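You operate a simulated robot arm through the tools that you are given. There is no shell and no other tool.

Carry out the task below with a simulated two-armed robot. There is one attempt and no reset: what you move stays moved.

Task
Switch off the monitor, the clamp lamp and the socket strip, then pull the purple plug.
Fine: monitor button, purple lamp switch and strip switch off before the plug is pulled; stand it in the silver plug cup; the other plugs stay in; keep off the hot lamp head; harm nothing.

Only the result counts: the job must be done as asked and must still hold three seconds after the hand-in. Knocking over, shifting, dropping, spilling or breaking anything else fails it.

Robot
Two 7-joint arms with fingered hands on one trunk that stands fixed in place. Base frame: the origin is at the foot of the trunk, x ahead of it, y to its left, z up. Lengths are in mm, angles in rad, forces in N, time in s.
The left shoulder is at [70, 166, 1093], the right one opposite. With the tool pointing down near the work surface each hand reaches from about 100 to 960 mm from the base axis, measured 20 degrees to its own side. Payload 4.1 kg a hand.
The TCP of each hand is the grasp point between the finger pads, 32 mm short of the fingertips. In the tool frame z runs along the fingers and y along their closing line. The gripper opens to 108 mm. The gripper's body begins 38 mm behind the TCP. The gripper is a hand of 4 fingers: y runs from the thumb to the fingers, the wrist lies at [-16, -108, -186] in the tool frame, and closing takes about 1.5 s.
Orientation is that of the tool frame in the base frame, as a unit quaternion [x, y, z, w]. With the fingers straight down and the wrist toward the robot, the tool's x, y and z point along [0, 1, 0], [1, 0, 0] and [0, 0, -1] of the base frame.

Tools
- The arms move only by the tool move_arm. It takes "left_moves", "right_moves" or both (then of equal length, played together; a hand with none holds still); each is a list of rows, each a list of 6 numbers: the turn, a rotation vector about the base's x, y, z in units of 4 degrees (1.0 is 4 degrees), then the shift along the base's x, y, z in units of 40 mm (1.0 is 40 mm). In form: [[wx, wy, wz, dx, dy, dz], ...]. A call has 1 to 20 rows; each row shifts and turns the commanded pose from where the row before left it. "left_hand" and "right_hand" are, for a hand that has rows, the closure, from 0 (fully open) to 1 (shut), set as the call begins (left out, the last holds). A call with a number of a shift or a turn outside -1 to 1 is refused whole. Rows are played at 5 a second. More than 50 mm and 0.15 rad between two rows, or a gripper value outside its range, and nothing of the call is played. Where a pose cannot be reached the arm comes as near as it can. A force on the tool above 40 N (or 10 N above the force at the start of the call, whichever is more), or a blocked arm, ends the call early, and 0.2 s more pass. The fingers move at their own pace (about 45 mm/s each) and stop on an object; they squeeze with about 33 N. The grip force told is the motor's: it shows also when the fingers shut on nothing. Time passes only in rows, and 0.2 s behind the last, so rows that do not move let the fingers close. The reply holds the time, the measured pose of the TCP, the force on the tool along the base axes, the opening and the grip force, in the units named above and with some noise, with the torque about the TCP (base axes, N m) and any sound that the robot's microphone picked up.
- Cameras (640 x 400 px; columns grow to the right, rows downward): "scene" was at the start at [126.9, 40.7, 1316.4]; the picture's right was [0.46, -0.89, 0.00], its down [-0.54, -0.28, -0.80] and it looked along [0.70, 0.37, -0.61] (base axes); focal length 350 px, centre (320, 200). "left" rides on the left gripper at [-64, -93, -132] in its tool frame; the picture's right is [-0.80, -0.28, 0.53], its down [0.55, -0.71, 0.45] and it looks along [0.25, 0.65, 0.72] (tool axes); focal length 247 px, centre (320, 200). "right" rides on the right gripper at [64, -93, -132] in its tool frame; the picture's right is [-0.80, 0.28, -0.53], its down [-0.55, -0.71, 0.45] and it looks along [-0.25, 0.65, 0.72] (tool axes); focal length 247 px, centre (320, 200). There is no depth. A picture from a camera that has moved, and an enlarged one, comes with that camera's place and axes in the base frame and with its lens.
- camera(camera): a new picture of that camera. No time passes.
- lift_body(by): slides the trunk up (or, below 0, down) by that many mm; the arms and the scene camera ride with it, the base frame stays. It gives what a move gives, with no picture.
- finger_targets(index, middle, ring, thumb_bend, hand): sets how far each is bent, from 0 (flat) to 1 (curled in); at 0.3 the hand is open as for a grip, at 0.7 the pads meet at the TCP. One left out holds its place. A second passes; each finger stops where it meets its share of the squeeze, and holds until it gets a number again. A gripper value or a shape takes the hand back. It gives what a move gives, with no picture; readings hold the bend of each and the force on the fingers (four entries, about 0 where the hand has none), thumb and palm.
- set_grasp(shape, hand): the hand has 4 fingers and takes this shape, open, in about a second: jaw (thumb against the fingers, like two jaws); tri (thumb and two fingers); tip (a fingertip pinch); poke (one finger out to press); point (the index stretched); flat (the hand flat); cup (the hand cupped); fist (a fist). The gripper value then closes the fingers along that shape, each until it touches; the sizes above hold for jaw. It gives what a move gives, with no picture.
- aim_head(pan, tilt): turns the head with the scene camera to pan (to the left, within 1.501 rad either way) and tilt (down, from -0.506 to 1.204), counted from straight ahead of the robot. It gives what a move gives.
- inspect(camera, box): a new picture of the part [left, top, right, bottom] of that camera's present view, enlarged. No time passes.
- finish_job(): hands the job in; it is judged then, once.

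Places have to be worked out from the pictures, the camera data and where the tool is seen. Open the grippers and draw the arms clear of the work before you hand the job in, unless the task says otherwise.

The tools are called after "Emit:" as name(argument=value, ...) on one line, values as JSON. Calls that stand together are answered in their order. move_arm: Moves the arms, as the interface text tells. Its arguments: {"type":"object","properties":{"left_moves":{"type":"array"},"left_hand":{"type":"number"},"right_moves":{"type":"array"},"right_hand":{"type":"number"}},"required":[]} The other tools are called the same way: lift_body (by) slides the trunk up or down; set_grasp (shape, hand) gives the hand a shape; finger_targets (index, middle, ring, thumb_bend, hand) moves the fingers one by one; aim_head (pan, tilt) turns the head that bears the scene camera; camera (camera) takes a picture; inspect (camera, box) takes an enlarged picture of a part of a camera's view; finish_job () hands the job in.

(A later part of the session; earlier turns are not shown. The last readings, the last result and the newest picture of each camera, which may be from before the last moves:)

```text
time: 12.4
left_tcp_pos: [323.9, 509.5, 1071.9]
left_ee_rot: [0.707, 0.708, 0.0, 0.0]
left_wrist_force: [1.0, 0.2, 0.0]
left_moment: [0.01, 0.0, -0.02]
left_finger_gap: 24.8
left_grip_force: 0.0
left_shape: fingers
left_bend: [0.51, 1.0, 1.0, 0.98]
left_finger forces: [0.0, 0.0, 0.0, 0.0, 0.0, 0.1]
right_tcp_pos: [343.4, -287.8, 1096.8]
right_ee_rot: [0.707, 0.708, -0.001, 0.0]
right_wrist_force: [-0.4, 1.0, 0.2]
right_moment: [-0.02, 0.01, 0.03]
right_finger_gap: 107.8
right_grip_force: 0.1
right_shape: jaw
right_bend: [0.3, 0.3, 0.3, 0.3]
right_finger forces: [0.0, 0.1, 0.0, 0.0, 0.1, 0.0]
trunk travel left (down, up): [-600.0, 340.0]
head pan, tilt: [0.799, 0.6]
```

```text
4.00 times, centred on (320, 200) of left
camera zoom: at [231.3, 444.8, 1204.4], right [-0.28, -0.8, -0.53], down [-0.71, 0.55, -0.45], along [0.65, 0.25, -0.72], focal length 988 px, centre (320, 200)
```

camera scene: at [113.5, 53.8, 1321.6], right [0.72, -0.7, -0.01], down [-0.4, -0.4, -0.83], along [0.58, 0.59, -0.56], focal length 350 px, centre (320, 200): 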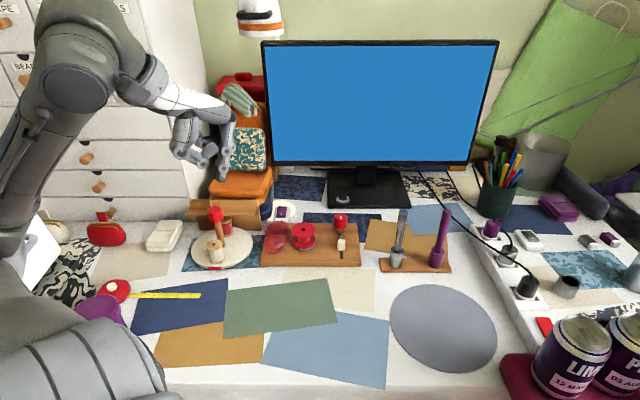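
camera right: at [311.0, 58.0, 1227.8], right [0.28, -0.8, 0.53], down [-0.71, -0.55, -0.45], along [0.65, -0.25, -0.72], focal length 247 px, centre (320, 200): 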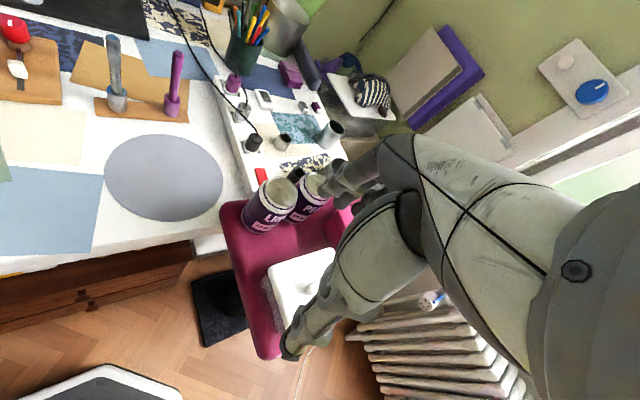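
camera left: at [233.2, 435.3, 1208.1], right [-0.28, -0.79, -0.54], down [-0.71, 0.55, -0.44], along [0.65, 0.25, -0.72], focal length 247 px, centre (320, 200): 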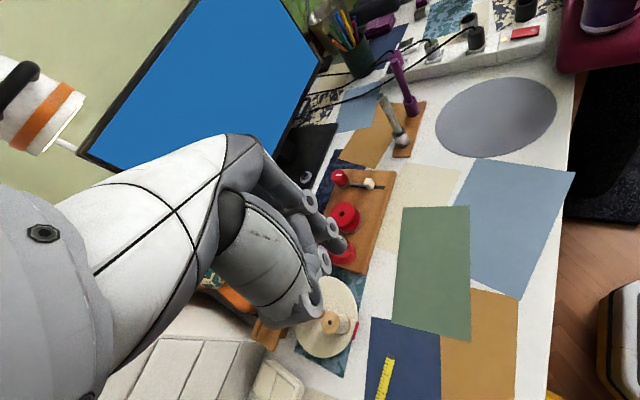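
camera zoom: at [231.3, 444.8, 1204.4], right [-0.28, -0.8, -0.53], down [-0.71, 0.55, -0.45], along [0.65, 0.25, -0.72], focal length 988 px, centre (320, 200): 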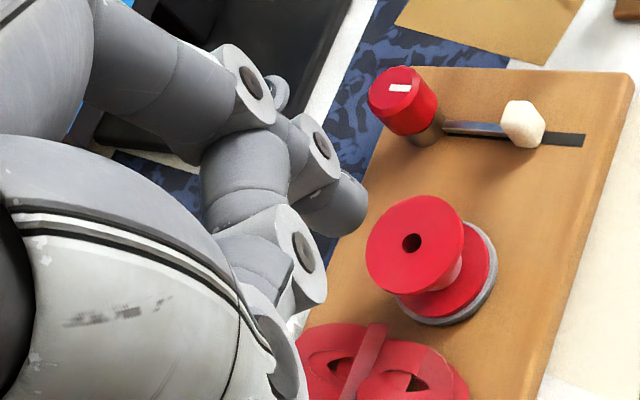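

The thumb tip braces the index, leaving a firm downward finger with its tip at about tool (-11, +45, +36). I now bring the left hand, turned 45 degrees to face the monitor, to a spot well in front of and above the button.

Emit:
move_arm(left_moves=[[0, 0, 0.9375, 0.617, 0, -0.15], [0, 0, 0.9375, 0.617, 0, -0.15], [0, 0, 0.9375, 0.617, 0, -0.15], [0, 0, 0.9375, 0.617, 0, -0.15], [0, 0, 0.9375, 0.617, 0, -0.15], [0, 0, 0.9375, 0.617, 0, -0.15], [0, 0, 0.9375, 0.617, 0, -0.15], [0, 0, 0.9375, 0.617, 0, -0.15], [0, 0, 0.9375, 0.617, 0, -0.15], [0, 0, 0.9375, 0.617, 0, -0.15], [0, 0, 0.9375, 0.617, 0, -0.15], [0, 0, 0.9375, 0.617, 0, -0.15]])

Emit:
camera(camera="left")

Emit:
camera(camera="scene")

```text
time: 15.0
left_tcp_pos: [619.5, 507.6, 1000.8]
left_ee_rot: [0.382, 0.924, 0.001, -0.001]
left_wrist_force: [0.8, -0.7, -0.5]
left_moment: [-0.01, 0.01, 0.0]
left_finger_gap: 24.5
left_grip_force: 0.0
left_shape: fingers
left_bend: [0.52, 1.0, 1.0, 0.98]
left_finger forces: [0.0, 0.0, 0.1, 0.1, 0.0, 0.1]
right_tcp_pos: [344.9, -288.4, 1095.7]
right_ee_rot: [0.707, 0.708, -0.001, 0.0]
right_wrist_force: [0.0, 0.4, 0.3]
right_moment: [-0.02, 0.02, 0.0]
right_finger_gap: 107.7
right_grip_force: 0.1
right_shape: jaw
right_bend: [0.3, 0.3, 0.3, 0.3]
right_finger forces: [0.1, 0.0, 0.0, 0.0, 0.1, 0.0]
trunk travel left (down, up): [-600.0, 340.0]
head pan, tilt: [0.799, 0.6]
```

```text
taken
camera left: at [600.2, 396.2, 1133.3], right [0.37, -0.76, -0.53], down [-0.89, -0.11, -0.45], along [0.28, 0.64, -0.72], focal length 247 px, centre (320, 200)
```

left: 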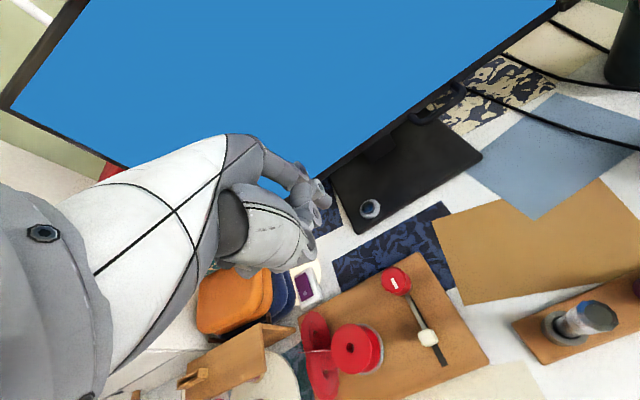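

```text
taken
camera scene: at [113.2, 63.6, 1320.6], right [0.72, -0.7, 0.0], down [-0.39, -0.41, -0.82], along [0.57, 0.59, -0.57], focal length 350 px, centre (320, 200)
```

scene: 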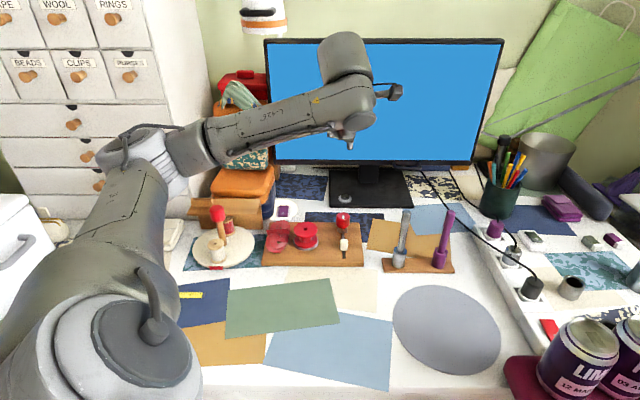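

Both the monitor button and the purple rocker are visible from the left camera. I zoom in on both, and on the scene view of each, to triangulate them.

Emit:
inspect(camera="left", box=[340, 185, 400, 230])

Emit:
inspect(camera="left", box=[270, 255, 340, 315])

Emit:
inspect(camera="scene", box=[324, 180, 364, 210])

Emit:
inspect(camera="left", box=[240, 120, 360, 240])

Emit:
inspect(camera="scene", box=[264, 196, 304, 226])

```text
8.89 times, centred on (370, 208) of left
camera zoom: at [600.2, 396.2, 1133.3], right [0.37, -0.76, -0.53], down [-0.89, -0.11, -0.45], along [0.28, 0.64, -0.72], focal length 2195 px, centre (-124, 133)
```

zoom: 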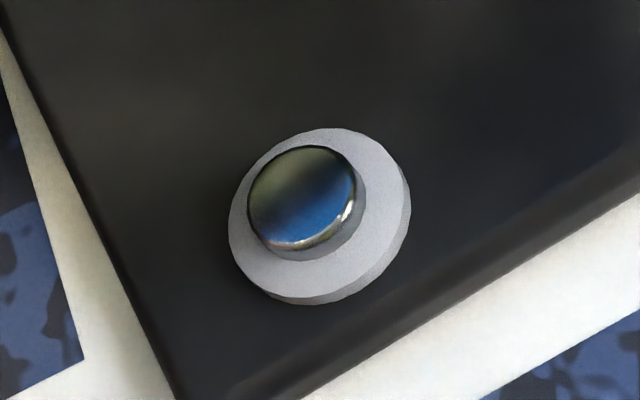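

```text
6.67 times, centred on (305, 285) of left
camera zoom: at [600.2, 396.2, 1133.3], right [0.37, -0.76, -0.53], down [-0.89, -0.11, -0.45], along [0.28, 0.64, -0.72], focal length 1646 px, centre (420, -367)
```

zoom: 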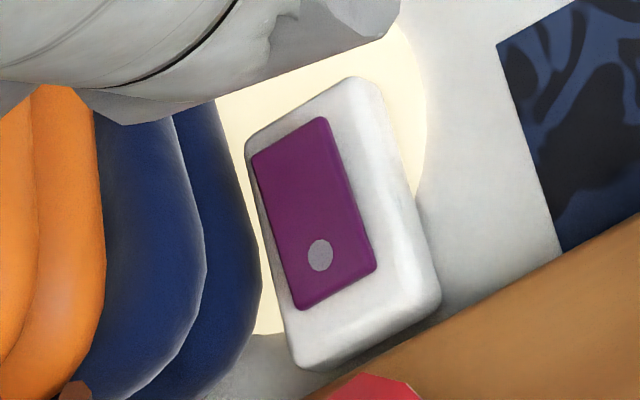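

```text
13.33 times, centred on (344, 195) of scene
camera zoom: at [113.2, 63.6, 1320.6], right [0.72, -0.7, 0.0], down [-0.39, -0.41, -0.82], along [0.57, 0.59, -0.57], focal length 4673 px, centre (0, 267)
```

zoom: 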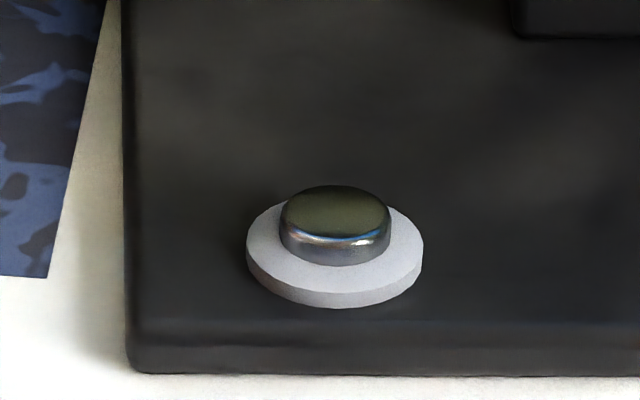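

```text
3.33 times, centred on (300, 180) of left
camera zoom: at [600.2, 396.2, 1133.3], right [0.37, -0.76, -0.53], down [-0.89, -0.11, -0.45], along [0.28, 0.64, -0.72], focal length 823 px, centre (387, 267)
```

zoom: 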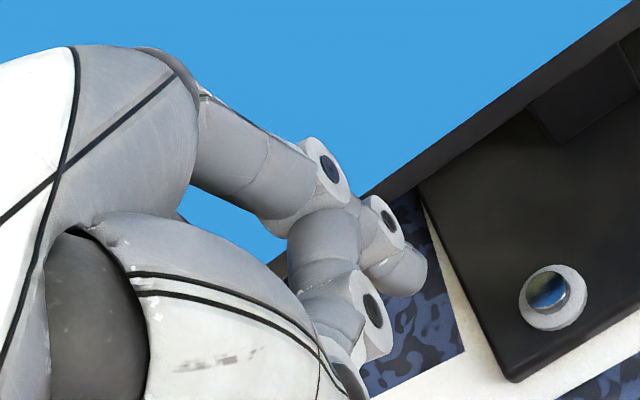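

```text
13.33 times, centred on (284, 211) of scene
camera zoom: at [113.2, 63.6, 1320.6], right [0.72, -0.7, 0.0], down [-0.39, -0.41, -0.82], along [0.57, 0.59, -0.57], focal length 4673 px, centre (800, 53)
```

zoom: 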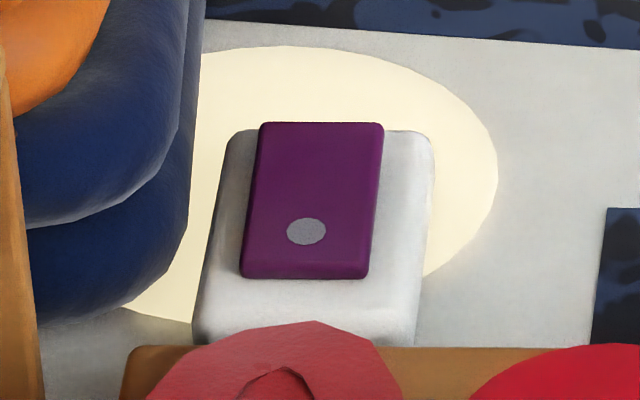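

Button top comes out at about (746, 611, 763); the rocker's far end is at (591, 695, 765) and stands about 5 mm higher than its near end, so the far end is the one to press. I move to hover about 50 mm above the monitor button.

Emit:
move_arm(left_moves=[[0, 0, 0, 0.528, 0.484, -0.9], [0, 0, 0, 0.528, 0.484, -0.9], [0, 0, 0, 0.528, 0.484, -0.95], [0, 0, 0, 0.528, 0.484, -1.0]])

Emit:
inspect(camera="left", box=[260, 130, 420, 270])

Emit:
inspect(camera="scene", box=[300, 130, 400, 210])

Emit:
camera(camera="scene")

```text
time: 16.0
left_tcp_pos: [705.8, 585.5, 851.3]
left_ee_rot: [0.382, 0.924, -0.001, -0.001]
left_wrist_force: [-0.4, -0.7, 0.5]
left_moment: [-0.02, 0.03, -0.02]
left_finger_gap: 24.4
left_grip_force: 0.1
left_shape: fingers
left_bend: [0.52, 1.0, 1.0, 0.98]
left_finger forces: [0.0, 0.0, 0.1, 0.0, 0.0, 0.0]
right_tcp_pos: [345.1, -288.6, 1096.9]
right_ee_rot: [0.707, 0.708, -0.001, -0.001]
right_wrist_force: [0.6, -0.3, 0.4]
right_moment: [-0.01, 0.0, 0.01]
right_finger_gap: 107.9
right_grip_force: 0.0
right_shape: jaw
right_bend: [0.3, 0.3, 0.3, 0.3]
right_finger forces: [0.1, 0.0, 0.0, 0.1, 0.0, 0.0]
trunk travel left (down, up): [-600.0, 340.0]
head pan, tilt: [0.799, 0.6]
```

```text
2.86 times, centred on (340, 200) of left
camera zoom: at [685.3, 475.1, 983.1], right [0.36, -0.76, -0.53], down [-0.89, -0.11, -0.45], along [0.28, 0.64, -0.72], focal length 706 px, centre (263, 200)
```

zoom: 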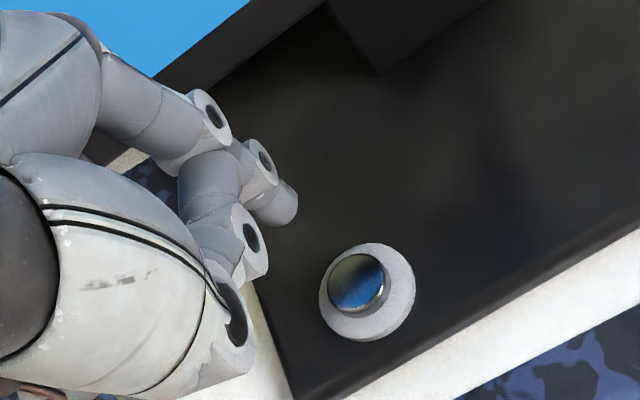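

```text
5.00 times, centred on (350, 170) of scene
camera zoom: at [113.3, 64.3, 1320.6], right [0.72, -0.7, 0.0], down [-0.39, -0.41, -0.82], along [0.57, 0.59, -0.57], focal length 1752 px, centre (170, 350)
```

zoom: 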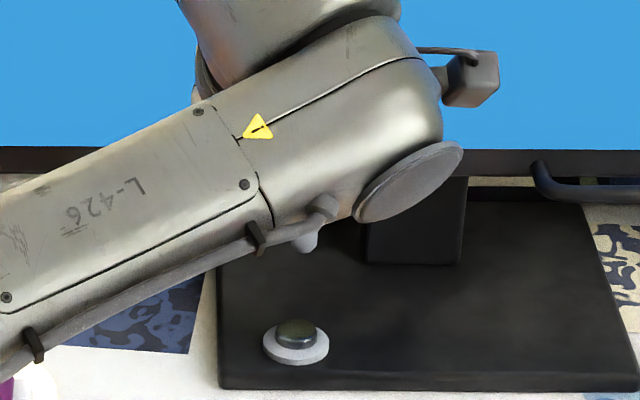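

```text
taken
camera scene: at [113.3, 64.3, 1320.6], right [0.72, -0.7, 0.0], down [-0.39, -0.41, -0.82], along [0.57, 0.59, -0.57], focal length 350 px, centre (320, 200)
```

scene: 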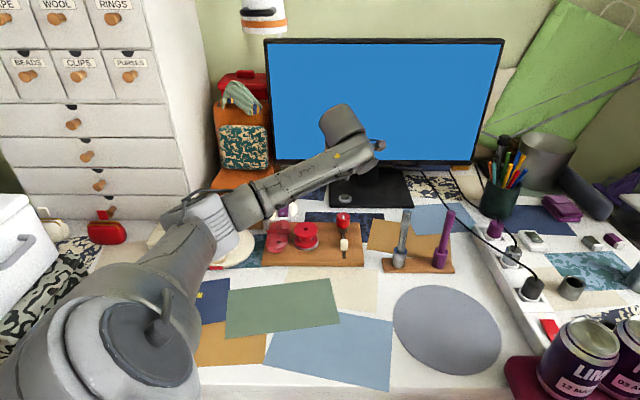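

Fingertip and button line up to within about 2 mm in the left view. I lower 40 mm, then go in small steps.

Emit:
move_arm(left_moves=[[0, 0, 0, -0.02, 0, -0.5], [0, 0, 0, -0.02, -0.02, -0.5]])

Emit:
inspect(camera="left", box=[260, 150, 380, 270])

Emit:
inspect(camera="scene", box=[300, 150, 380, 210])

```text
time: 16.6
left_tcp_pos: [702.6, 583.9, 811.2]
left_ee_rot: [0.382, 0.924, 0.0, 0.0]
left_wrist_force: [-0.3, 0.4, 0.6]
left_moment: [-0.03, 0.01, -0.02]
left_finger_gap: 24.4
left_grip_force: 0.1
left_shape: fingers
left_bend: [0.52, 1.0, 1.0, 0.98]
left_finger forces: [0.1, 0.0, 0.0, 0.0, 0.0, 0.0]
right_tcp_pos: [342.6, -287.9, 1095.9]
right_ee_rot: [0.706, 0.708, 0.0, 0.0]
right_wrist_force: [-0.2, -0.4, -0.8]
right_moment: [0.02, 0.01, 0.02]
right_finger_gap: 107.7
right_grip_force: 0.0
right_shape: jaw
right_bend: [0.3, 0.3, 0.3, 0.3]
right_finger forces: [0.0, 0.0, 0.0, 0.0, 0.0, 0.1]
trunk travel left (down, up): [-600.0, 340.0]
head pan, tilt: [0.799, 0.6]
```

```text
3.33 times, centred on (320, 210) of left
camera zoom: at [682.0, 473.3, 943.8], right [0.36, -0.76, -0.53], down [-0.89, -0.11, -0.45], along [0.28, 0.64, -0.72], focal length 823 px, centre (320, 167)
```

zoom: 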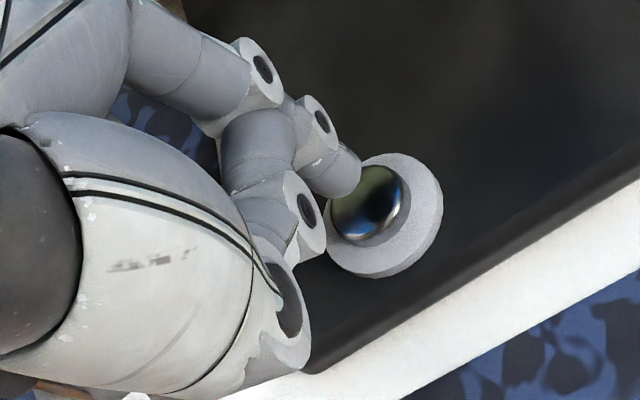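

```text
6.67 times, centred on (340, 180) of scene
camera zoom: at [111.7, 63.6, 1320.8], right [0.72, -0.7, 0.0], down [-0.39, -0.41, -0.82], along [0.57, 0.59, -0.57], focal length 2337 px, centre (187, 333)
```

zoom: 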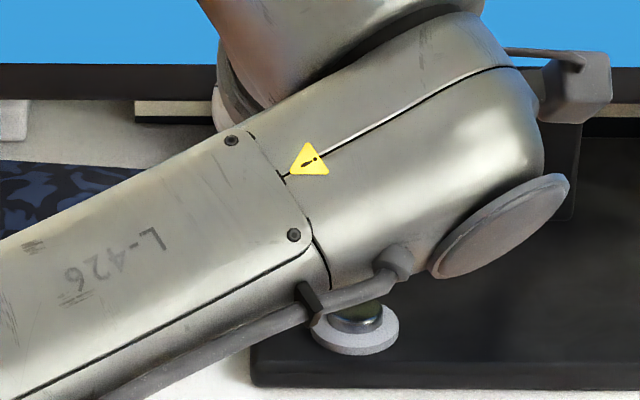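

The tip is about 12 mm above the button and centred. I descend in 2 mm steps.

Emit:
move_arm(left_moves=[[0, 0, 0, -0.02, -0.01, -0.05], [0, 0, 0, -0.02, -0.01, -0.05], [0, 0, 0, 0, 0, -0.05], [0, 0, 0, 0, 0, -0.05]])

Emit:
inspect(camera="left", box=[290, 170, 370, 240])

```text
time: 17.6
left_tcp_pos: [700.5, 583.0, 802.3]
left_ee_rot: [0.382, 0.924, -0.001, 0.0]
left_wrist_force: [1.3, 0.0, 0.3]
left_moment: [0.05, -0.01, 0.01]
left_finger_gap: 24.5
left_grip_force: 0.1
left_shape: fingers
left_bend: [0.52, 1.0, 1.0, 0.98]
left_finger forces: [0.0, 0.0, 0.1, 0.0, 0.0, 0.1]
right_tcp_pos: [342.7, -287.5, 1096.5]
right_ee_rot: [0.707, 0.707, 0.0, 0.0]
right_wrist_force: [-0.3, 0.4, -0.6]
right_moment: [0.01, 0.0, -0.04]
right_finger_gap: 107.8
right_grip_force: 0.2
right_shape: jaw
right_bend: [0.3, 0.3, 0.3, 0.3]
right_finger forces: [0.0, 0.0, 0.0, 0.1, 0.0, 0.0]
trunk travel left (down, up): [-600.0, 340.0]
head pan, tilt: [0.799, 0.6]
```

```text
5.71 times, centred on (330, 205) of left
camera zoom: at [680.3, 472.1, 934.9], right [0.36, -0.76, -0.53], down [-0.89, -0.11, -0.45], along [0.28, 0.64, -0.72], focal length 1411 px, centre (263, 171)
```

zoom: 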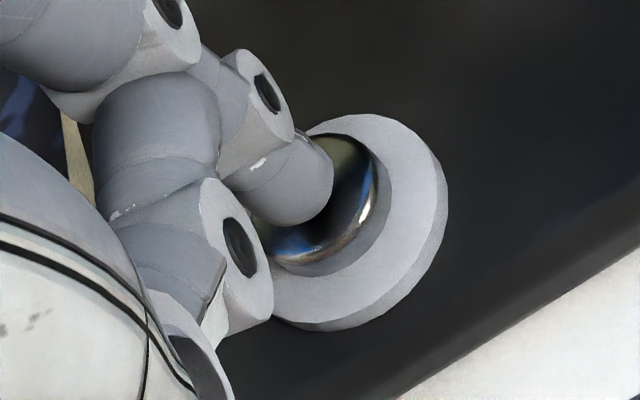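

No contact force yet. I go on in 1.5–2 mm steps and watch force, sound and screen.

Emit:
move_arm(left_moves=[[0, 0, 0, 0, 0, -0.05], [0, 0, 0, 0, 0, -0.05]])

Emit:
camera(camera="scene")

```text
time: 18.2
left_tcp_pos: [700.0, 582.0, 798.5]
left_ee_rot: [0.382, 0.924, 0.0, 0.001]
left_wrist_force: [0.1, 1.9, 1.0]
left_moment: [0.04, -0.05, 0.02]
left_finger_gap: 24.3
left_grip_force: 0.4
left_shape: fingers
left_bend: [0.52, 1.0, 1.0, 0.98]
left_finger forces: [1.0, 0.0, 0.1, 0.1, 0.1, 0.0]
right_tcp_pos: [342.4, -288.9, 1096.2]
right_ee_rot: [0.707, 0.707, 0.0, 0.0]
right_wrist_force: [-0.1, -0.6, 0.3]
right_moment: [0.0, -0.02, 0.01]
right_finger_gap: 107.4
right_grip_force: 0.1
right_shape: jaw
right_bend: [0.3, 0.3, 0.3, 0.3]
right_finger forces: [0.0, 0.0, 0.0, 0.0, 0.1, 0.0]
trunk travel left (down, up): [-600.0, 340.0]
head pan, tilt: [0.799, 0.6]
heard: click
```

```text
taken
camera scene: at [111.4, 63.5, 1320.8], right [0.72, -0.7, 0.0], down [-0.39, -0.41, -0.83], along [0.57, 0.59, -0.56], focal length 350 px, centre (320, 200)
```

scene: 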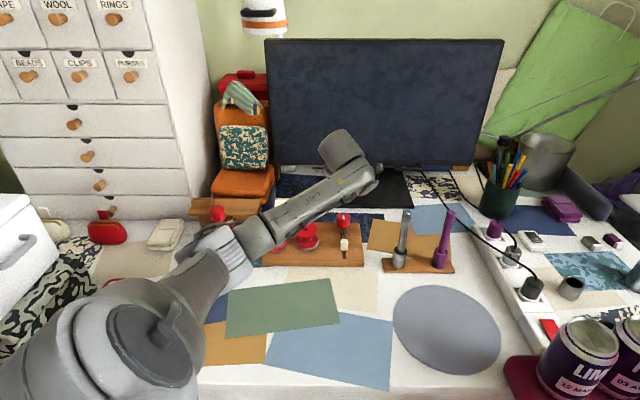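

A click was heard and the screen went dark. I lift straight up off the button.

Emit:
move_arm(left_moves=[[0, 0, 0, 0, 0, 0.5], [0, 0, 0, 0, 0, 0.75], [0, 0, 0, -0.2, -0.2, 1], [0, 0, 0, -0.3, -0.3, 0.75]])

Emit:
camera(camera="scene")

Emit:
camera(camera="left")

```text
time: 19.2
left_tcp_pos: [679.4, 564.1, 921.6]
left_ee_rot: [0.382, 0.924, 0.0, 0.0]
left_wrist_force: [-0.1, 0.6, -0.6]
left_moment: [0.01, -0.02, -0.01]
left_finger_gap: 24.8
left_grip_force: 0.0
left_shape: fingers
left_bend: [0.53, 1.0, 1.0, 0.98]
left_finger forces: [0.0, 0.0, 0.0, 0.1, 0.0, 0.0]
right_tcp_pos: [342.8, -288.5, 1095.9]
right_ee_rot: [0.706, 0.708, 0.0, -0.001]
right_wrist_force: [-0.6, -0.2, 0.2]
right_moment: [0.0, 0.0, 0.02]
right_finger_gap: 107.5
right_grip_force: 0.0
right_shape: jaw
right_bend: [0.3, 0.3, 0.3, 0.3]
right_finger forces: [0.0, 0.0, 0.1, 0.0, 0.0, 0.0]
trunk travel left (down, up): [-600.0, 340.0]
head pan, tilt: [0.799, 0.6]
```

```text
taken
camera scene: at [111.3, 63.0, 1320.8], right [0.72, -0.7, 0.0], down [-0.39, -0.4, -0.83], along [0.57, 0.59, -0.56], focal length 350 px, centre (320, 200)
```

scene: 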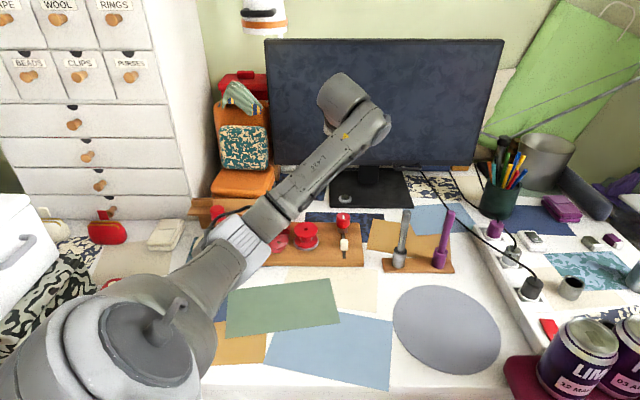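

```text
taken
camera left: at [658.8, 451.9, 1053.1], right [0.36, -0.76, -0.53], down [-0.89, -0.11, -0.45], along [0.28, 0.64, -0.72], focal length 247 px, centre (320, 200)
```

left: 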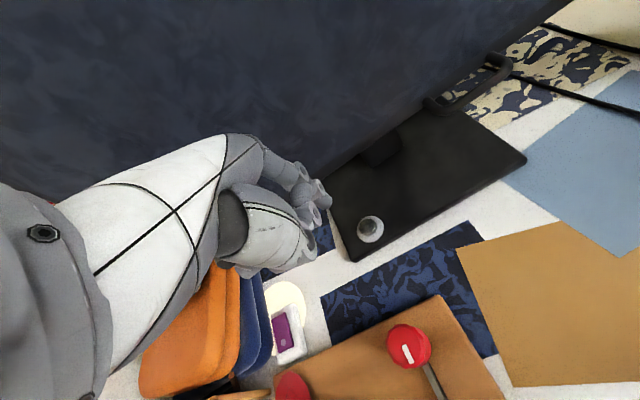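

The monitor is off and stays off. For the lamp rocker a case stands close on its left, so I switch to the ring finger (left-most) as the poking finger, keeping the hand on the free right side; I form it here and look.

Emit:
finger_targets(hand="left", index=1.0, middle=1.0, ring=0.55, thumb_bend=1.0)

Emit:
inspect(camera="left", box=[200, 100, 400, 300])

Emit:
inspect(camera="scene", box=[230, 60, 410, 200])

```text
time: 20.2
left_tcp_pos: [678.9, 562.7, 920.8]
left_ee_rot: [0.383, 0.924, 0.0, 0.0]
left_wrist_force: [0.2, -1.4, -1.2]
left_moment: [0.0, -0.01, 0.0]
left_finger_gap: 6.6
left_grip_force: 0.1
left_shape: fingers
left_bend: [0.91, 1.0, 0.55, 1.0]
left_finger forces: [0.0, 0.0, 0.0, 0.0, 0.0, 0.1]
right_tcp_pos: [342.4, -287.7, 1095.7]
right_ee_rot: [0.706, 0.708, 0.0, 0.001]
right_wrist_force: [0.1, 0.7, 0.3]
right_moment: [-0.03, 0.0, -0.02]
right_finger_gap: 107.8
right_grip_force: 0.0
right_shape: jaw
right_bend: [0.3, 0.3, 0.3, 0.3]
right_finger forces: [0.1, 0.0, 0.0, 0.1, 0.1, 0.0]
trunk travel left (down, up): [-600.0, 340.0]
head pan, tilt: [0.799, 0.6]
```

```text
2.00 times, centred on (300, 200) of left
camera zoom: at [659.3, 452.3, 1052.5], right [0.36, -0.76, -0.53], down [-0.89, -0.11, -0.45], along [0.28, 0.64, -0.72], focal length 494 px, centre (360, 200)
```

zoom: 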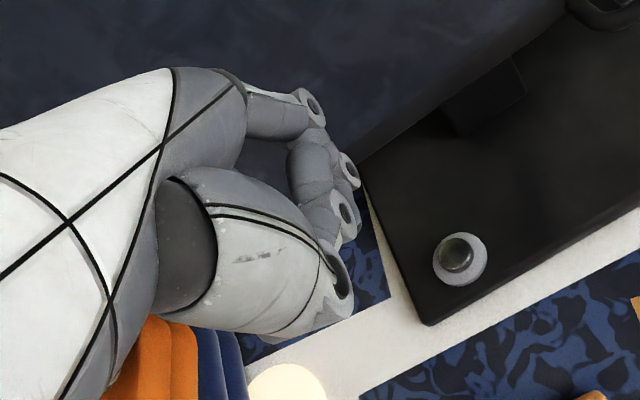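

```text
2.86 times, centred on (320, 130) of scene
camera zoom: at [111.6, 63.6, 1320.8], right [0.72, -0.7, 0.0], down [-0.39, -0.41, -0.83], along [0.57, 0.59, -0.57], focal length 1001 px, centre (320, 400)
```

zoom: 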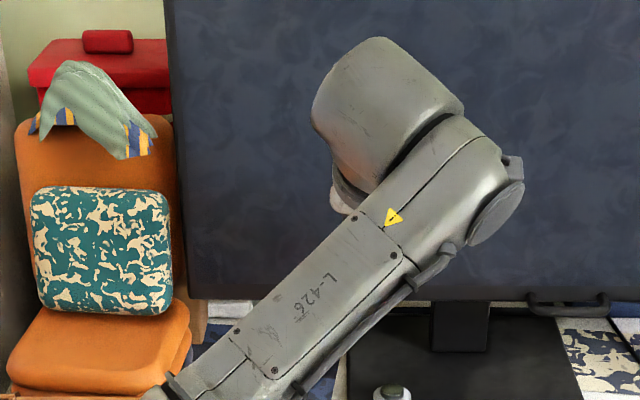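

The ring finger is hidden from both cameras, so I go back to the index and instead plan to turn the hand further (about 105 degrees) so it stands to the right of the rocker. First I re-form the index finger.

Emit:
finger_targets(hand="left", index=0.4, middle=1.0, ring=1.0, thumb_bend=0.6)

Emit:
finger_targets(hand="left", index=0.52, thumb_bend=1.0)

Emit:
inspect(camera="left", box=[200, 100, 400, 300])

```text
time: 21.2
left_tcp_pos: [679.5, 562.3, 921.4]
left_ee_rot: [0.382, 0.924, 0.0, 0.0]
left_wrist_force: [1.0, -0.5, 0.1]
left_moment: [-0.01, 0.01, 0.03]
left_finger_gap: 55.1
left_grip_force: 0.0
left_shape: fingers
left_bend: [0.4, 1.0, 1.0, 0.6]
left_finger forces: [0.0, 0.0, 0.0, 0.0, 0.0, 0.0]
right_tcp_pos: [343.3, -288.1, 1095.8]
right_ee_rot: [0.707, 0.707, -0.001, 0.0]
right_wrist_force: [0.4, 0.6, 1.0]
right_moment: [-0.01, -0.01, -0.01]
right_finger_gap: 107.5
right_grip_force: 0.2
right_shape: jaw
right_bend: [0.3, 0.3, 0.3, 0.3]
right_finger forces: [0.0, 0.0, 0.0, 0.0, 0.1, 0.1]
trunk travel left (down, up): [-600.0, 340.0]
head pan, tilt: [0.799, 0.6]
```

```text
time: 22.2
left_tcp_pos: [679.3, 562.7, 919.3]
left_ee_rot: [0.383, 0.924, 0.0, 0.0]
left_wrist_force: [0.4, -0.6, -0.5]
left_moment: [-0.02, -0.01, 0.0]
left_finger_gap: 16.6
left_grip_force: 0.0
left_shape: fingers
left_bend: [0.5, 1.0, 1.0, 0.92]
left_finger forces: [0.0, 0.0, 0.0, 0.0, 0.1, 0.1]
right_tcp_pos: [342.5, -288.5, 1097.4]
right_ee_rot: [0.707, 0.707, 0.0, 0.0]
right_wrist_force: [-0.2, -0.6, -0.1]
right_moment: [-0.05, -0.04, -0.03]
right_finger_gap: 107.8
right_grip_force: 0.0
right_shape: jaw
right_bend: [0.3, 0.3, 0.3, 0.3]
right_finger forces: [0.0, 0.0, 0.0, 0.0, 0.0, 0.1]
trunk travel left (down, up): [-600.0, 340.0]
head pan, tilt: [0.799, 0.6]
```

```text
2.00 times, centred on (300, 200) of left
camera zoom: at [659.4, 452.3, 1052.5], right [0.36, -0.76, -0.53], down [-0.89, -0.11, -0.45], along [0.28, 0.64, -0.72], focal length 494 px, centre (360, 200)
```

zoom: 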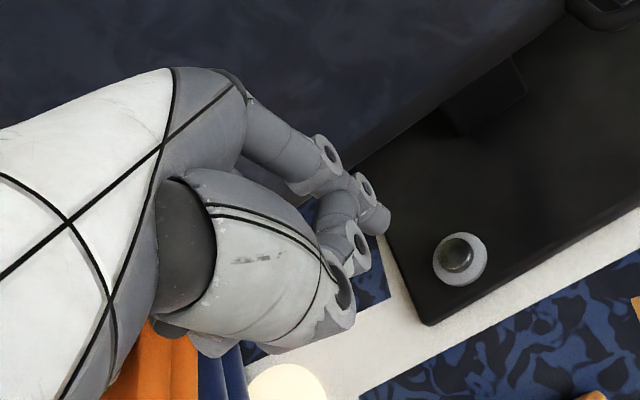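

The finger is re-formed as before. I turn the hand and move along in front of the monitor to a hover short of the lamp rocker, in two halves.

Emit:
move_arm(left_moves=[[0, 0, 1, -0.25, 0.0, 0], [0, 0, 1, -0.25, 0.0, 0], [0, 0, 1, -0.25, 0.0, 0], [0, 0, 1, -0.25, 0.0, 0], [0, 0, 1, -0.25, 0.0, 0], [0, 0, 1, -0.25, 0.0, 0], [0, 0, 1, -0.25, 0.0, 0], [0, 0, 1, -0.25, 0.0, 0]])

Emit:
camera(camera="scene")

Emit:
camera(camera="left")

```text
time: 24.0
left_tcp_pos: [599.7, 563.4, 917.8]
left_ee_rot: [0.113, 0.994, 0.0, 0.0]
left_wrist_force: [-0.3, 0.3, 0.5]
left_moment: [0.0, 0.0, 0.0]
left_finger_gap: 16.7
left_grip_force: 0.0
left_shape: fingers
left_bend: [0.5, 1.0, 1.0, 0.92]
left_finger forces: [0.1, 0.0, 0.0, 0.1, 0.0, 0.1]
right_tcp_pos: [343.1, -287.8, 1095.9]
right_ee_rot: [0.707, 0.707, 0.0, 0.0]
right_wrist_force: [-0.1, 0.0, -0.4]
right_moment: [0.01, -0.01, 0.02]
right_finger_gap: 107.7
right_grip_force: 0.1
right_shape: jaw
right_bend: [0.3, 0.3, 0.3, 0.3]
right_finger forces: [0.1, 0.0, 0.0, 0.1, 0.0, 0.1]
trunk travel left (down, up): [-600.0, 340.0]
head pan, tilt: [0.799, 0.6]
```

```text
taken
camera scene: at [111.4, 63.9, 1320.8], right [0.72, -0.7, 0.0], down [-0.39, -0.41, -0.82], along [0.57, 0.59, -0.57], focal length 350 px, centre (320, 200)
```

scene: 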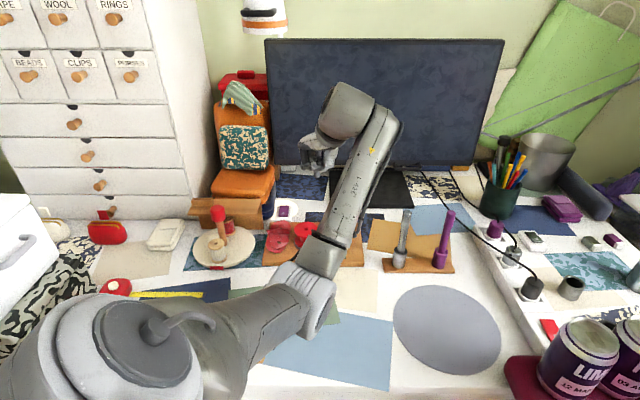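

```text
taken
camera left: at [642.4, 458.6, 1051.3], right [0.71, -0.45, -0.53], down [-0.69, -0.57, -0.45], along [-0.1, 0.69, -0.72], focal length 247 px, centre (320, 200)
```

left: 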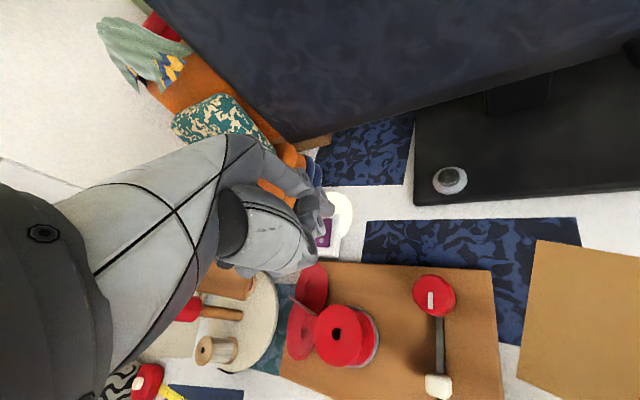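

The elbow dropped to roughly z 885 with this turn, so going lower could bring it near the desk. I back the hand off from the lamp and monitor first, then raise the trunk so the elbow stays high.

Emit:
move_arm(left_moves=[[0, 0, 0, -0.7, -0.7, 0], [0, 0, 0, -0.7, -0.7, 0], [0, 0, 0, -0.7, -0.7, 0], [0, 0, 0, -0.7, -0.7, 0]])

Emit:
lift_body(by=140)

Emit:
camera(camera="scene")

Emit:
camera(camera="left")

```text
time: 25.0
left_tcp_pos: [489.5, 449.7, 919.0]
left_ee_rot: [0.113, 0.994, 0.001, 0.0]
left_wrist_force: [-2.3, 0.1, -1.1]
left_moment: [0.04, -0.04, 0.01]
left_finger_gap: 16.6
left_grip_force: 0.0
left_shape: fingers
left_bend: [0.5, 1.0, 1.0, 0.92]
left_finger forces: [0.0, 0.0, 0.1, 0.1, 0.1, 0.1]
right_tcp_pos: [343.1, -289.3, 1095.6]
right_ee_rot: [0.707, 0.708, 0.001, -0.001]
right_wrist_force: [0.1, 0.2, 0.5]
right_moment: [0.0, -0.01, 0.02]
right_finger_gap: 107.6
right_grip_force: 0.0
right_shape: jaw
right_bend: [0.3, 0.3, 0.3, 0.3]
right_finger forces: [0.0, 0.1, 0.0, 0.0, 0.0, 0.0]
trunk travel left (down, up): [-600.0, 340.0]
head pan, tilt: [0.799, 0.6]
```

```text
time: 26.7
left_tcp_pos: [490.8, 451.2, 1057.9]
left_ee_rot: [0.113, 0.994, 0.0, 0.001]
left_wrist_force: [0.1, -0.6, -0.7]
left_moment: [-0.01, -0.02, -0.05]
left_finger_gap: 16.6
left_grip_force: 0.1
left_shape: fingers
left_bend: [0.5, 1.0, 1.0, 0.92]
left_finger forces: [0.1, 0.0, 0.0, 0.0, 0.1, 0.1]
right_tcp_pos: [343.8, -288.2, 1235.3]
right_ee_rot: [0.707, 0.707, 0.0, 0.0]
right_wrist_force: [-0.2, -0.2, -0.1]
right_moment: [0.02, 0.02, -0.01]
right_finger_gap: 107.7
right_grip_force: 0.1
right_shape: jaw
right_bend: [0.3, 0.3, 0.3, 0.3]
right_finger forces: [0.0, 0.1, 0.0, 0.1, 0.0, 0.1]
trunk travel left (down, up): [-740.0, 200.0]
head pan, tilt: [0.799, 0.6]
```

```text
taken
camera scene: at [111.9, 63.5, 1460.7], right [0.72, -0.7, 0.0], down [-0.39, -0.41, -0.82], along [0.57, 0.59, -0.57], focal length 350 px, centre (320, 200)
```

scene: 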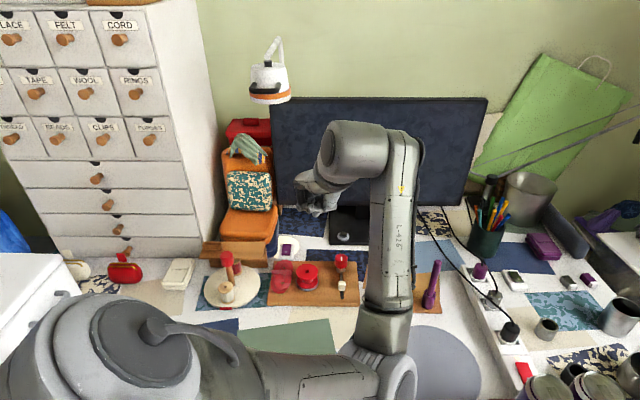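

```text
taken
camera left: at [532.7, 346.2, 1190.5], right [0.71, -0.45, -0.53], down [-0.69, -0.56, -0.45], along [-0.1, 0.69, -0.72], focal length 247 px, centre (320, 200)
```

left: 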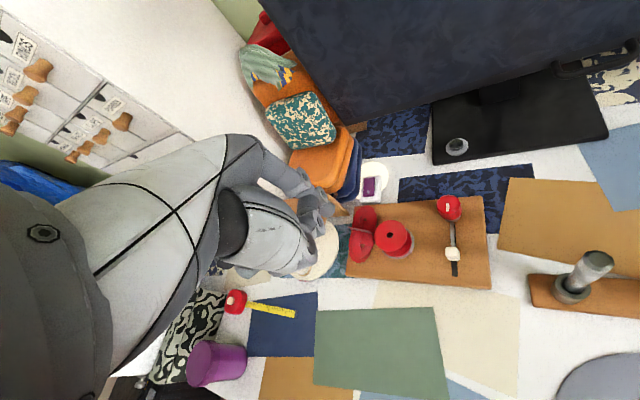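

Good overview from here. I zoom in to pin down the lamp head's place and the case next to the rocker.

Emit:
inspect(camera="scene", box=[230, 30, 310, 110])

Emit:
inspect(camera="left", box=[290, 120, 430, 240])

Emit:
inspect(camera="scene", box=[200, 160, 360, 280])

```text
5.00 times, centred on (270, 70) of scene
camera zoom: at [111.9, 63.5, 1460.7], right [0.72, -0.7, 0.0], down [-0.39, -0.41, -0.82], along [0.57, 0.59, -0.57], focal length 1752 px, centre (570, 850)
```

zoom: 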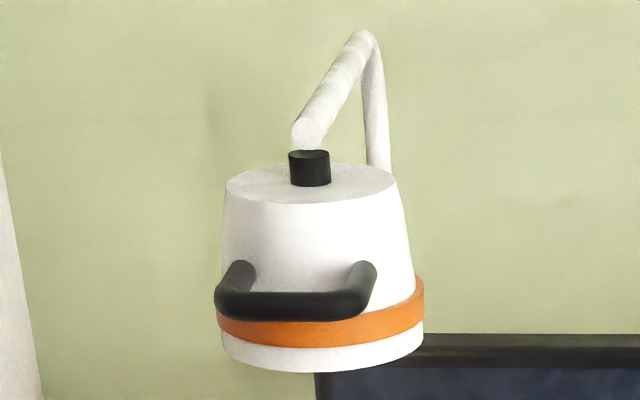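

```text
3.33 times, centred on (360, 180) of left
camera zoom: at [532.7, 346.2, 1190.5], right [0.71, -0.45, -0.53], down [-0.69, -0.56, -0.45], along [-0.1, 0.69, -0.72], focal length 823 px, centre (187, 267)
```

zoom: 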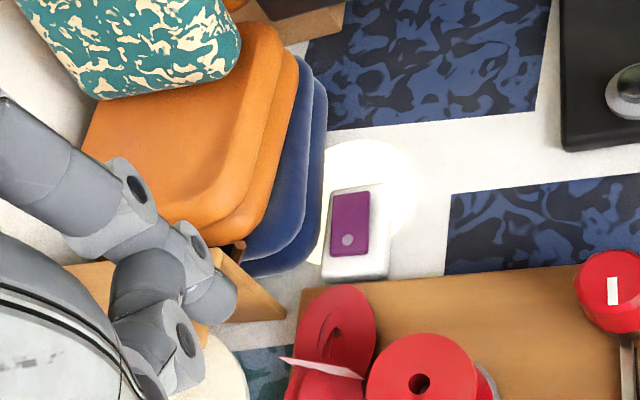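

```text
3.33 times, centred on (280, 220) of scene
camera zoom: at [111.9, 63.5, 1460.7], right [0.72, -0.7, 0.0], down [-0.39, -0.41, -0.82], along [0.57, 0.59, -0.57], focal length 1168 px, centre (453, 133)
```

zoom: 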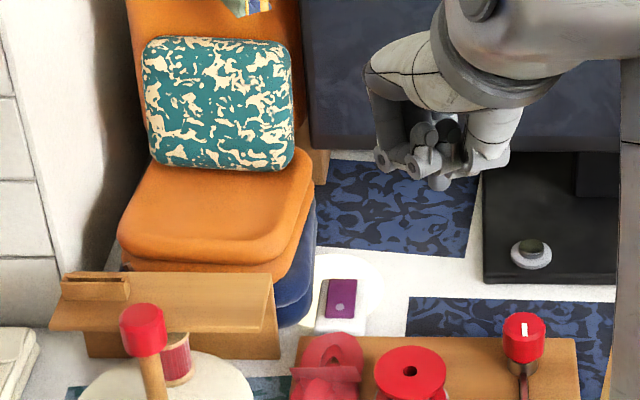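

The case top is at about z 831 with its right edge some 37 mm left of the rocker, and the lamp rim hangs near z 1185 over it. I turn the hand to about 115 degrees while lowering in the free area in front.

Emit:
move_arm(left_moves=[[0, 0, 0.95, 0, 0, -0.38], [0, 0, 0.95, 0, 0, -0.38], [0, 0, 0.95, 0, 0, -0.38], [0, 0, 0.95, 0, 0, -0.38], [0, 0, 0.95, 0, 0, -0.38], [0, 0, 0.95, 0, 0, -0.38], [0, 0, 0.95, 0, 0, -0.38], [0, 0, 0.95, 0, 0, -0.38], [0, 0, 0.95, 0, 0, -0.38], [0, 0, 0.95, 0, 0, -0.38]])

Emit:
camera(camera="scene")

Emit:
camera(camera="left")

Emit:
camera(camera="right")

```text
time: 28.9
left_tcp_pos: [488.9, 455.1, 907.6]
left_ee_rot: [-0.219, 0.976, 0.004, 0.0]
left_wrist_force: [-0.1, -0.6, -0.6]
left_moment: [0.01, -0.02, 0.01]
left_finger_gap: 16.5
left_grip_force: 0.0
left_shape: fingers
left_bend: [0.5, 1.0, 1.0, 0.92]
left_finger forces: [0.0, 0.0, 0.0, 0.0, 0.1, 0.0]
right_tcp_pos: [343.4, -287.6, 1236.4]
right_ee_rot: [0.706, 0.708, 0.0, 0.0]
right_wrist_force: [-0.4, 0.2, -0.7]
right_moment: [0.02, 0.03, 0.0]
right_finger_gap: 107.6
right_grip_force: 0.1
right_shape: jaw
right_bend: [0.3, 0.3, 0.3, 0.3]
right_finger forces: [0.0, 0.1, 0.0, 0.1, 0.1, 0.0]
trunk travel left (down, up): [-740.0, 200.0]
head pan, tilt: [0.799, 0.6]
```

```text
taken
camera scene: at [111.9, 63.7, 1460.8], right [0.72, -0.7, 0.0], down [-0.39, -0.41, -0.82], along [0.57, 0.59, -0.57], focal length 350 px, centre (320, 200)
```

scene: 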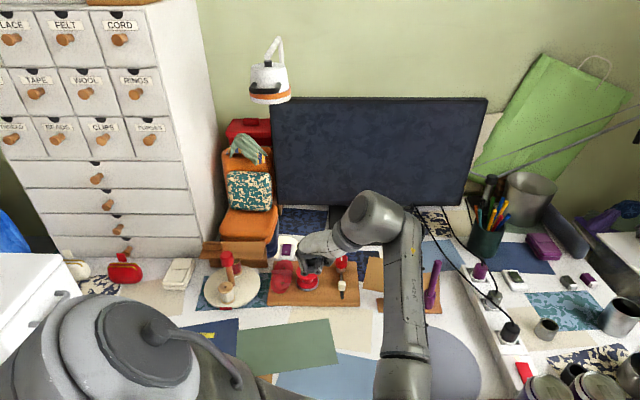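

```text
taken
camera left: at [586.4, 398.3, 1039.0], right [0.84, 0.09, -0.53], down [-0.19, -0.87, -0.45], along [-0.5, 0.49, -0.71], focal length 247 px, centre (320, 200)
```

left: 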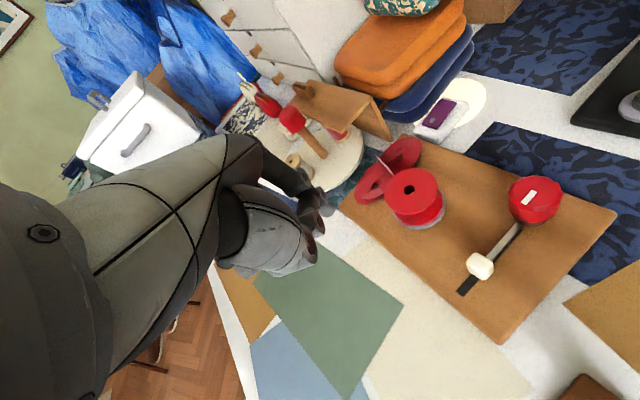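

```text
taken
camera right: at [250.9, -222.5, 1367.4], right [0.28, -0.8, 0.53], down [-0.71, -0.55, -0.45], along [0.65, -0.25, -0.72], focal length 247 px, centre (320, 200)
```

right: 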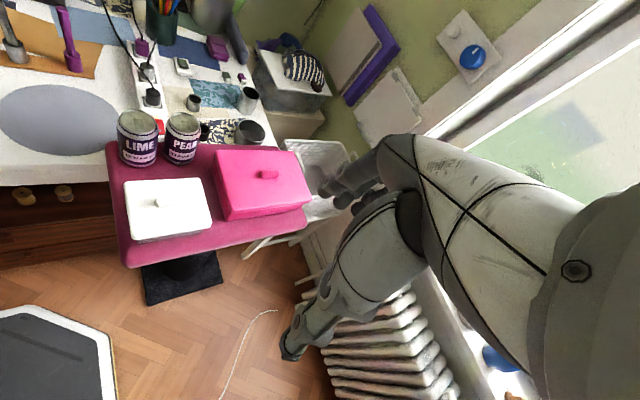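

The arm is clear and the elbow stays near z 980. I move on to hover above the rocker's raised far end.

Emit:
move_arm(left_moves=[[0, 0, 0, 0.46, 0.767, -0.1], [0, 0, 0, 0.46, 0.767, -0.1], [0, 0, 0, 0.46, 0.767, -0.1], [0, 0, 0, 0.46, 0.767, -0.1], [0, 0, 0, 0.46, 0.767, -0.1], [0, 0, 0, 0.46, 0.767, -0.1]])

Emit:
camera(camera="scene")

Emit:
inspect(camera="left", box=[220, 90, 420, 290])

Emit:
inspect(camera="scene", box=[250, 200, 350, 270])

```text
time: 30.3
left_tcp_pos: [600.7, 636.2, 880.2]
left_ee_rot: [-0.217, 0.976, -0.001, 0.0]
left_wrist_force: [0.0, -1.0, 0.1]
left_moment: [0.03, 0.0, 0.01]
left_finger_gap: 16.5
left_grip_force: 0.0
left_shape: fingers
left_bend: [0.5, 1.0, 1.0, 0.92]
left_finger forces: [0.0, 0.0, 0.0, 0.1, 0.0, 0.0]
right_tcp_pos: [343.0, -286.2, 1235.0]
right_ee_rot: [0.707, 0.707, 0.0, 0.0]
right_wrist_force: [-0.1, 0.2, 0.5]
right_moment: [-0.02, -0.02, -0.01]
right_finger_gap: 107.8
right_grip_force: 0.0
right_shape: jaw
right_bend: [0.3, 0.3, 0.3, 0.3]
right_finger forces: [0.0, 0.0, 0.1, 0.0, 0.1, 0.0]
trunk travel left (down, up): [-740.0, 200.0]
head pan, tilt: [0.799, 0.6]
```

```text
taken
camera scene: at [112.0, 64.9, 1460.6], right [0.72, -0.7, 0.0], down [-0.39, -0.41, -0.82], along [0.57, 0.59, -0.57], focal length 350 px, centre (320, 200)
```

scene: 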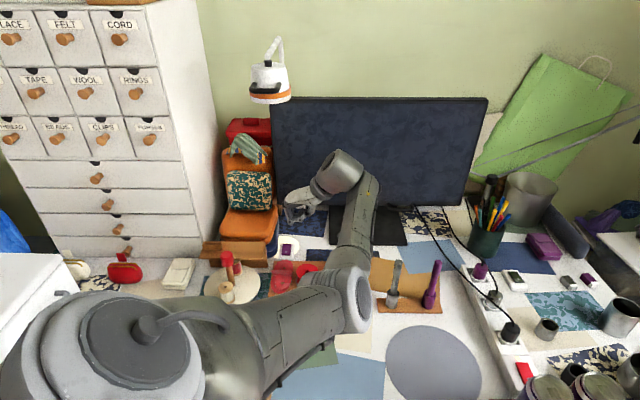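

```text
2.00 times, centred on (320, 190) of left
camera zoom: at [697.9, 580.6, 1012.4], right [0.84, 0.08, -0.53], down [-0.2, -0.87, -0.45], along [-0.5, 0.48, -0.72], focal length 494 px, centre (320, 220)
```

zoom: 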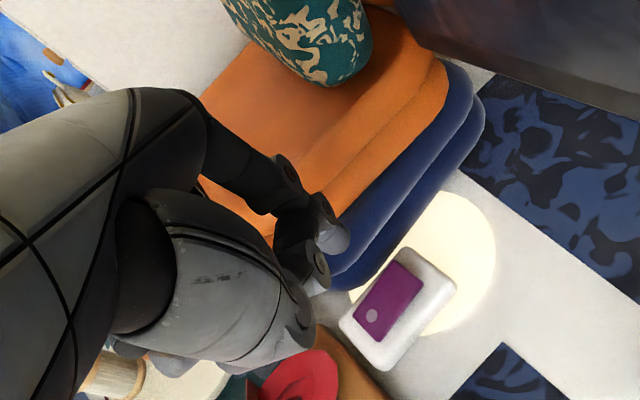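

```text
5.71 times, centred on (300, 235) of scene
camera zoom: at [112.0, 64.9, 1460.6], right [0.72, -0.7, 0.0], down [-0.39, -0.41, -0.82], along [0.57, 0.59, -0.57], focal length 2003 px, centre (434, 0)
```

zoom: 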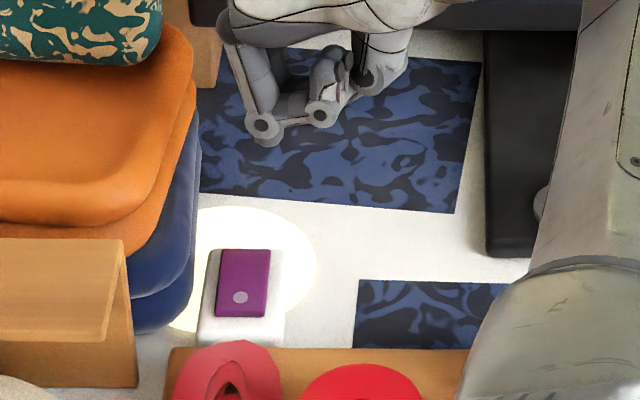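

Tip is at about (590, 683, 843) and the rocker's far edge centre at (591, 697, 765). I shift slightly and lower 60 mm, then check.

Emit:
move_arm(left_moves=[[0, 0, 0, -0.04, 0.1, -0.5], [0, 0, 0, -0.03, 0.1, -0.5], [0, 0, 0, 0, 0, -0.5]])

Emit:
inspect(camera="left", box=[260, 140, 400, 280])

Emit:
inspect(camera="scene", box=[260, 210, 320, 260])

```text
time: 31.1
left_tcp_pos: [596.0, 643.8, 821.9]
left_ee_rot: [-0.216, 0.976, -0.001, 0.0]
left_wrist_force: [0.2, -1.0, -1.0]
left_moment: [0.02, 0.03, 0.02]
left_finger_gap: 16.7
left_grip_force: 0.0
left_shape: fingers
left_bend: [0.5, 1.0, 1.0, 0.92]
left_finger forces: [0.1, 0.0, 0.0, 0.0, 0.0, 0.1]
right_tcp_pos: [343.5, -288.1, 1235.6]
right_ee_rot: [0.706, 0.708, 0.0, 0.0]
right_wrist_force: [0.4, -0.5, 0.1]
right_moment: [0.02, -0.02, -0.05]
right_finger_gap: 107.7
right_grip_force: 0.0
right_shape: jaw
right_bend: [0.3, 0.3, 0.3, 0.3]
right_finger forces: [0.0, 0.0, 0.0, 0.0, 0.0, 0.0]
trunk travel left (down, up): [-740.0, 200.0]
head pan, tilt: [0.799, 0.6]
```

```text
2.86 times, centred on (330, 210) of left
camera zoom: at [693.6, 587.5, 954.0], right [0.84, 0.08, -0.53], down [-0.2, -0.87, -0.45], along [-0.5, 0.48, -0.72], focal length 706 px, centre (291, 171)
```

zoom: 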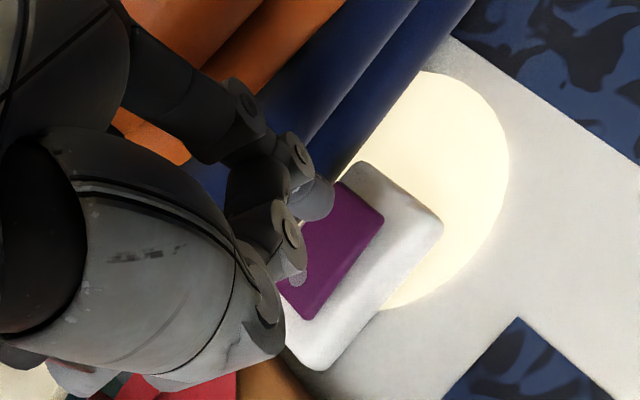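

```text
8.00 times, centred on (290, 235) of scene
camera zoom: at [111.7, 63.5, 1460.8], right [0.72, -0.7, 0.0], down [-0.39, -0.41, -0.83], along [0.57, 0.59, -0.56], focal length 2804 px, centre (560, -80)
```

zoom: 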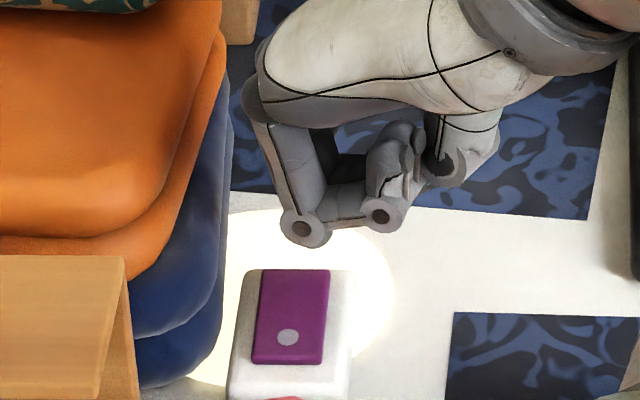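

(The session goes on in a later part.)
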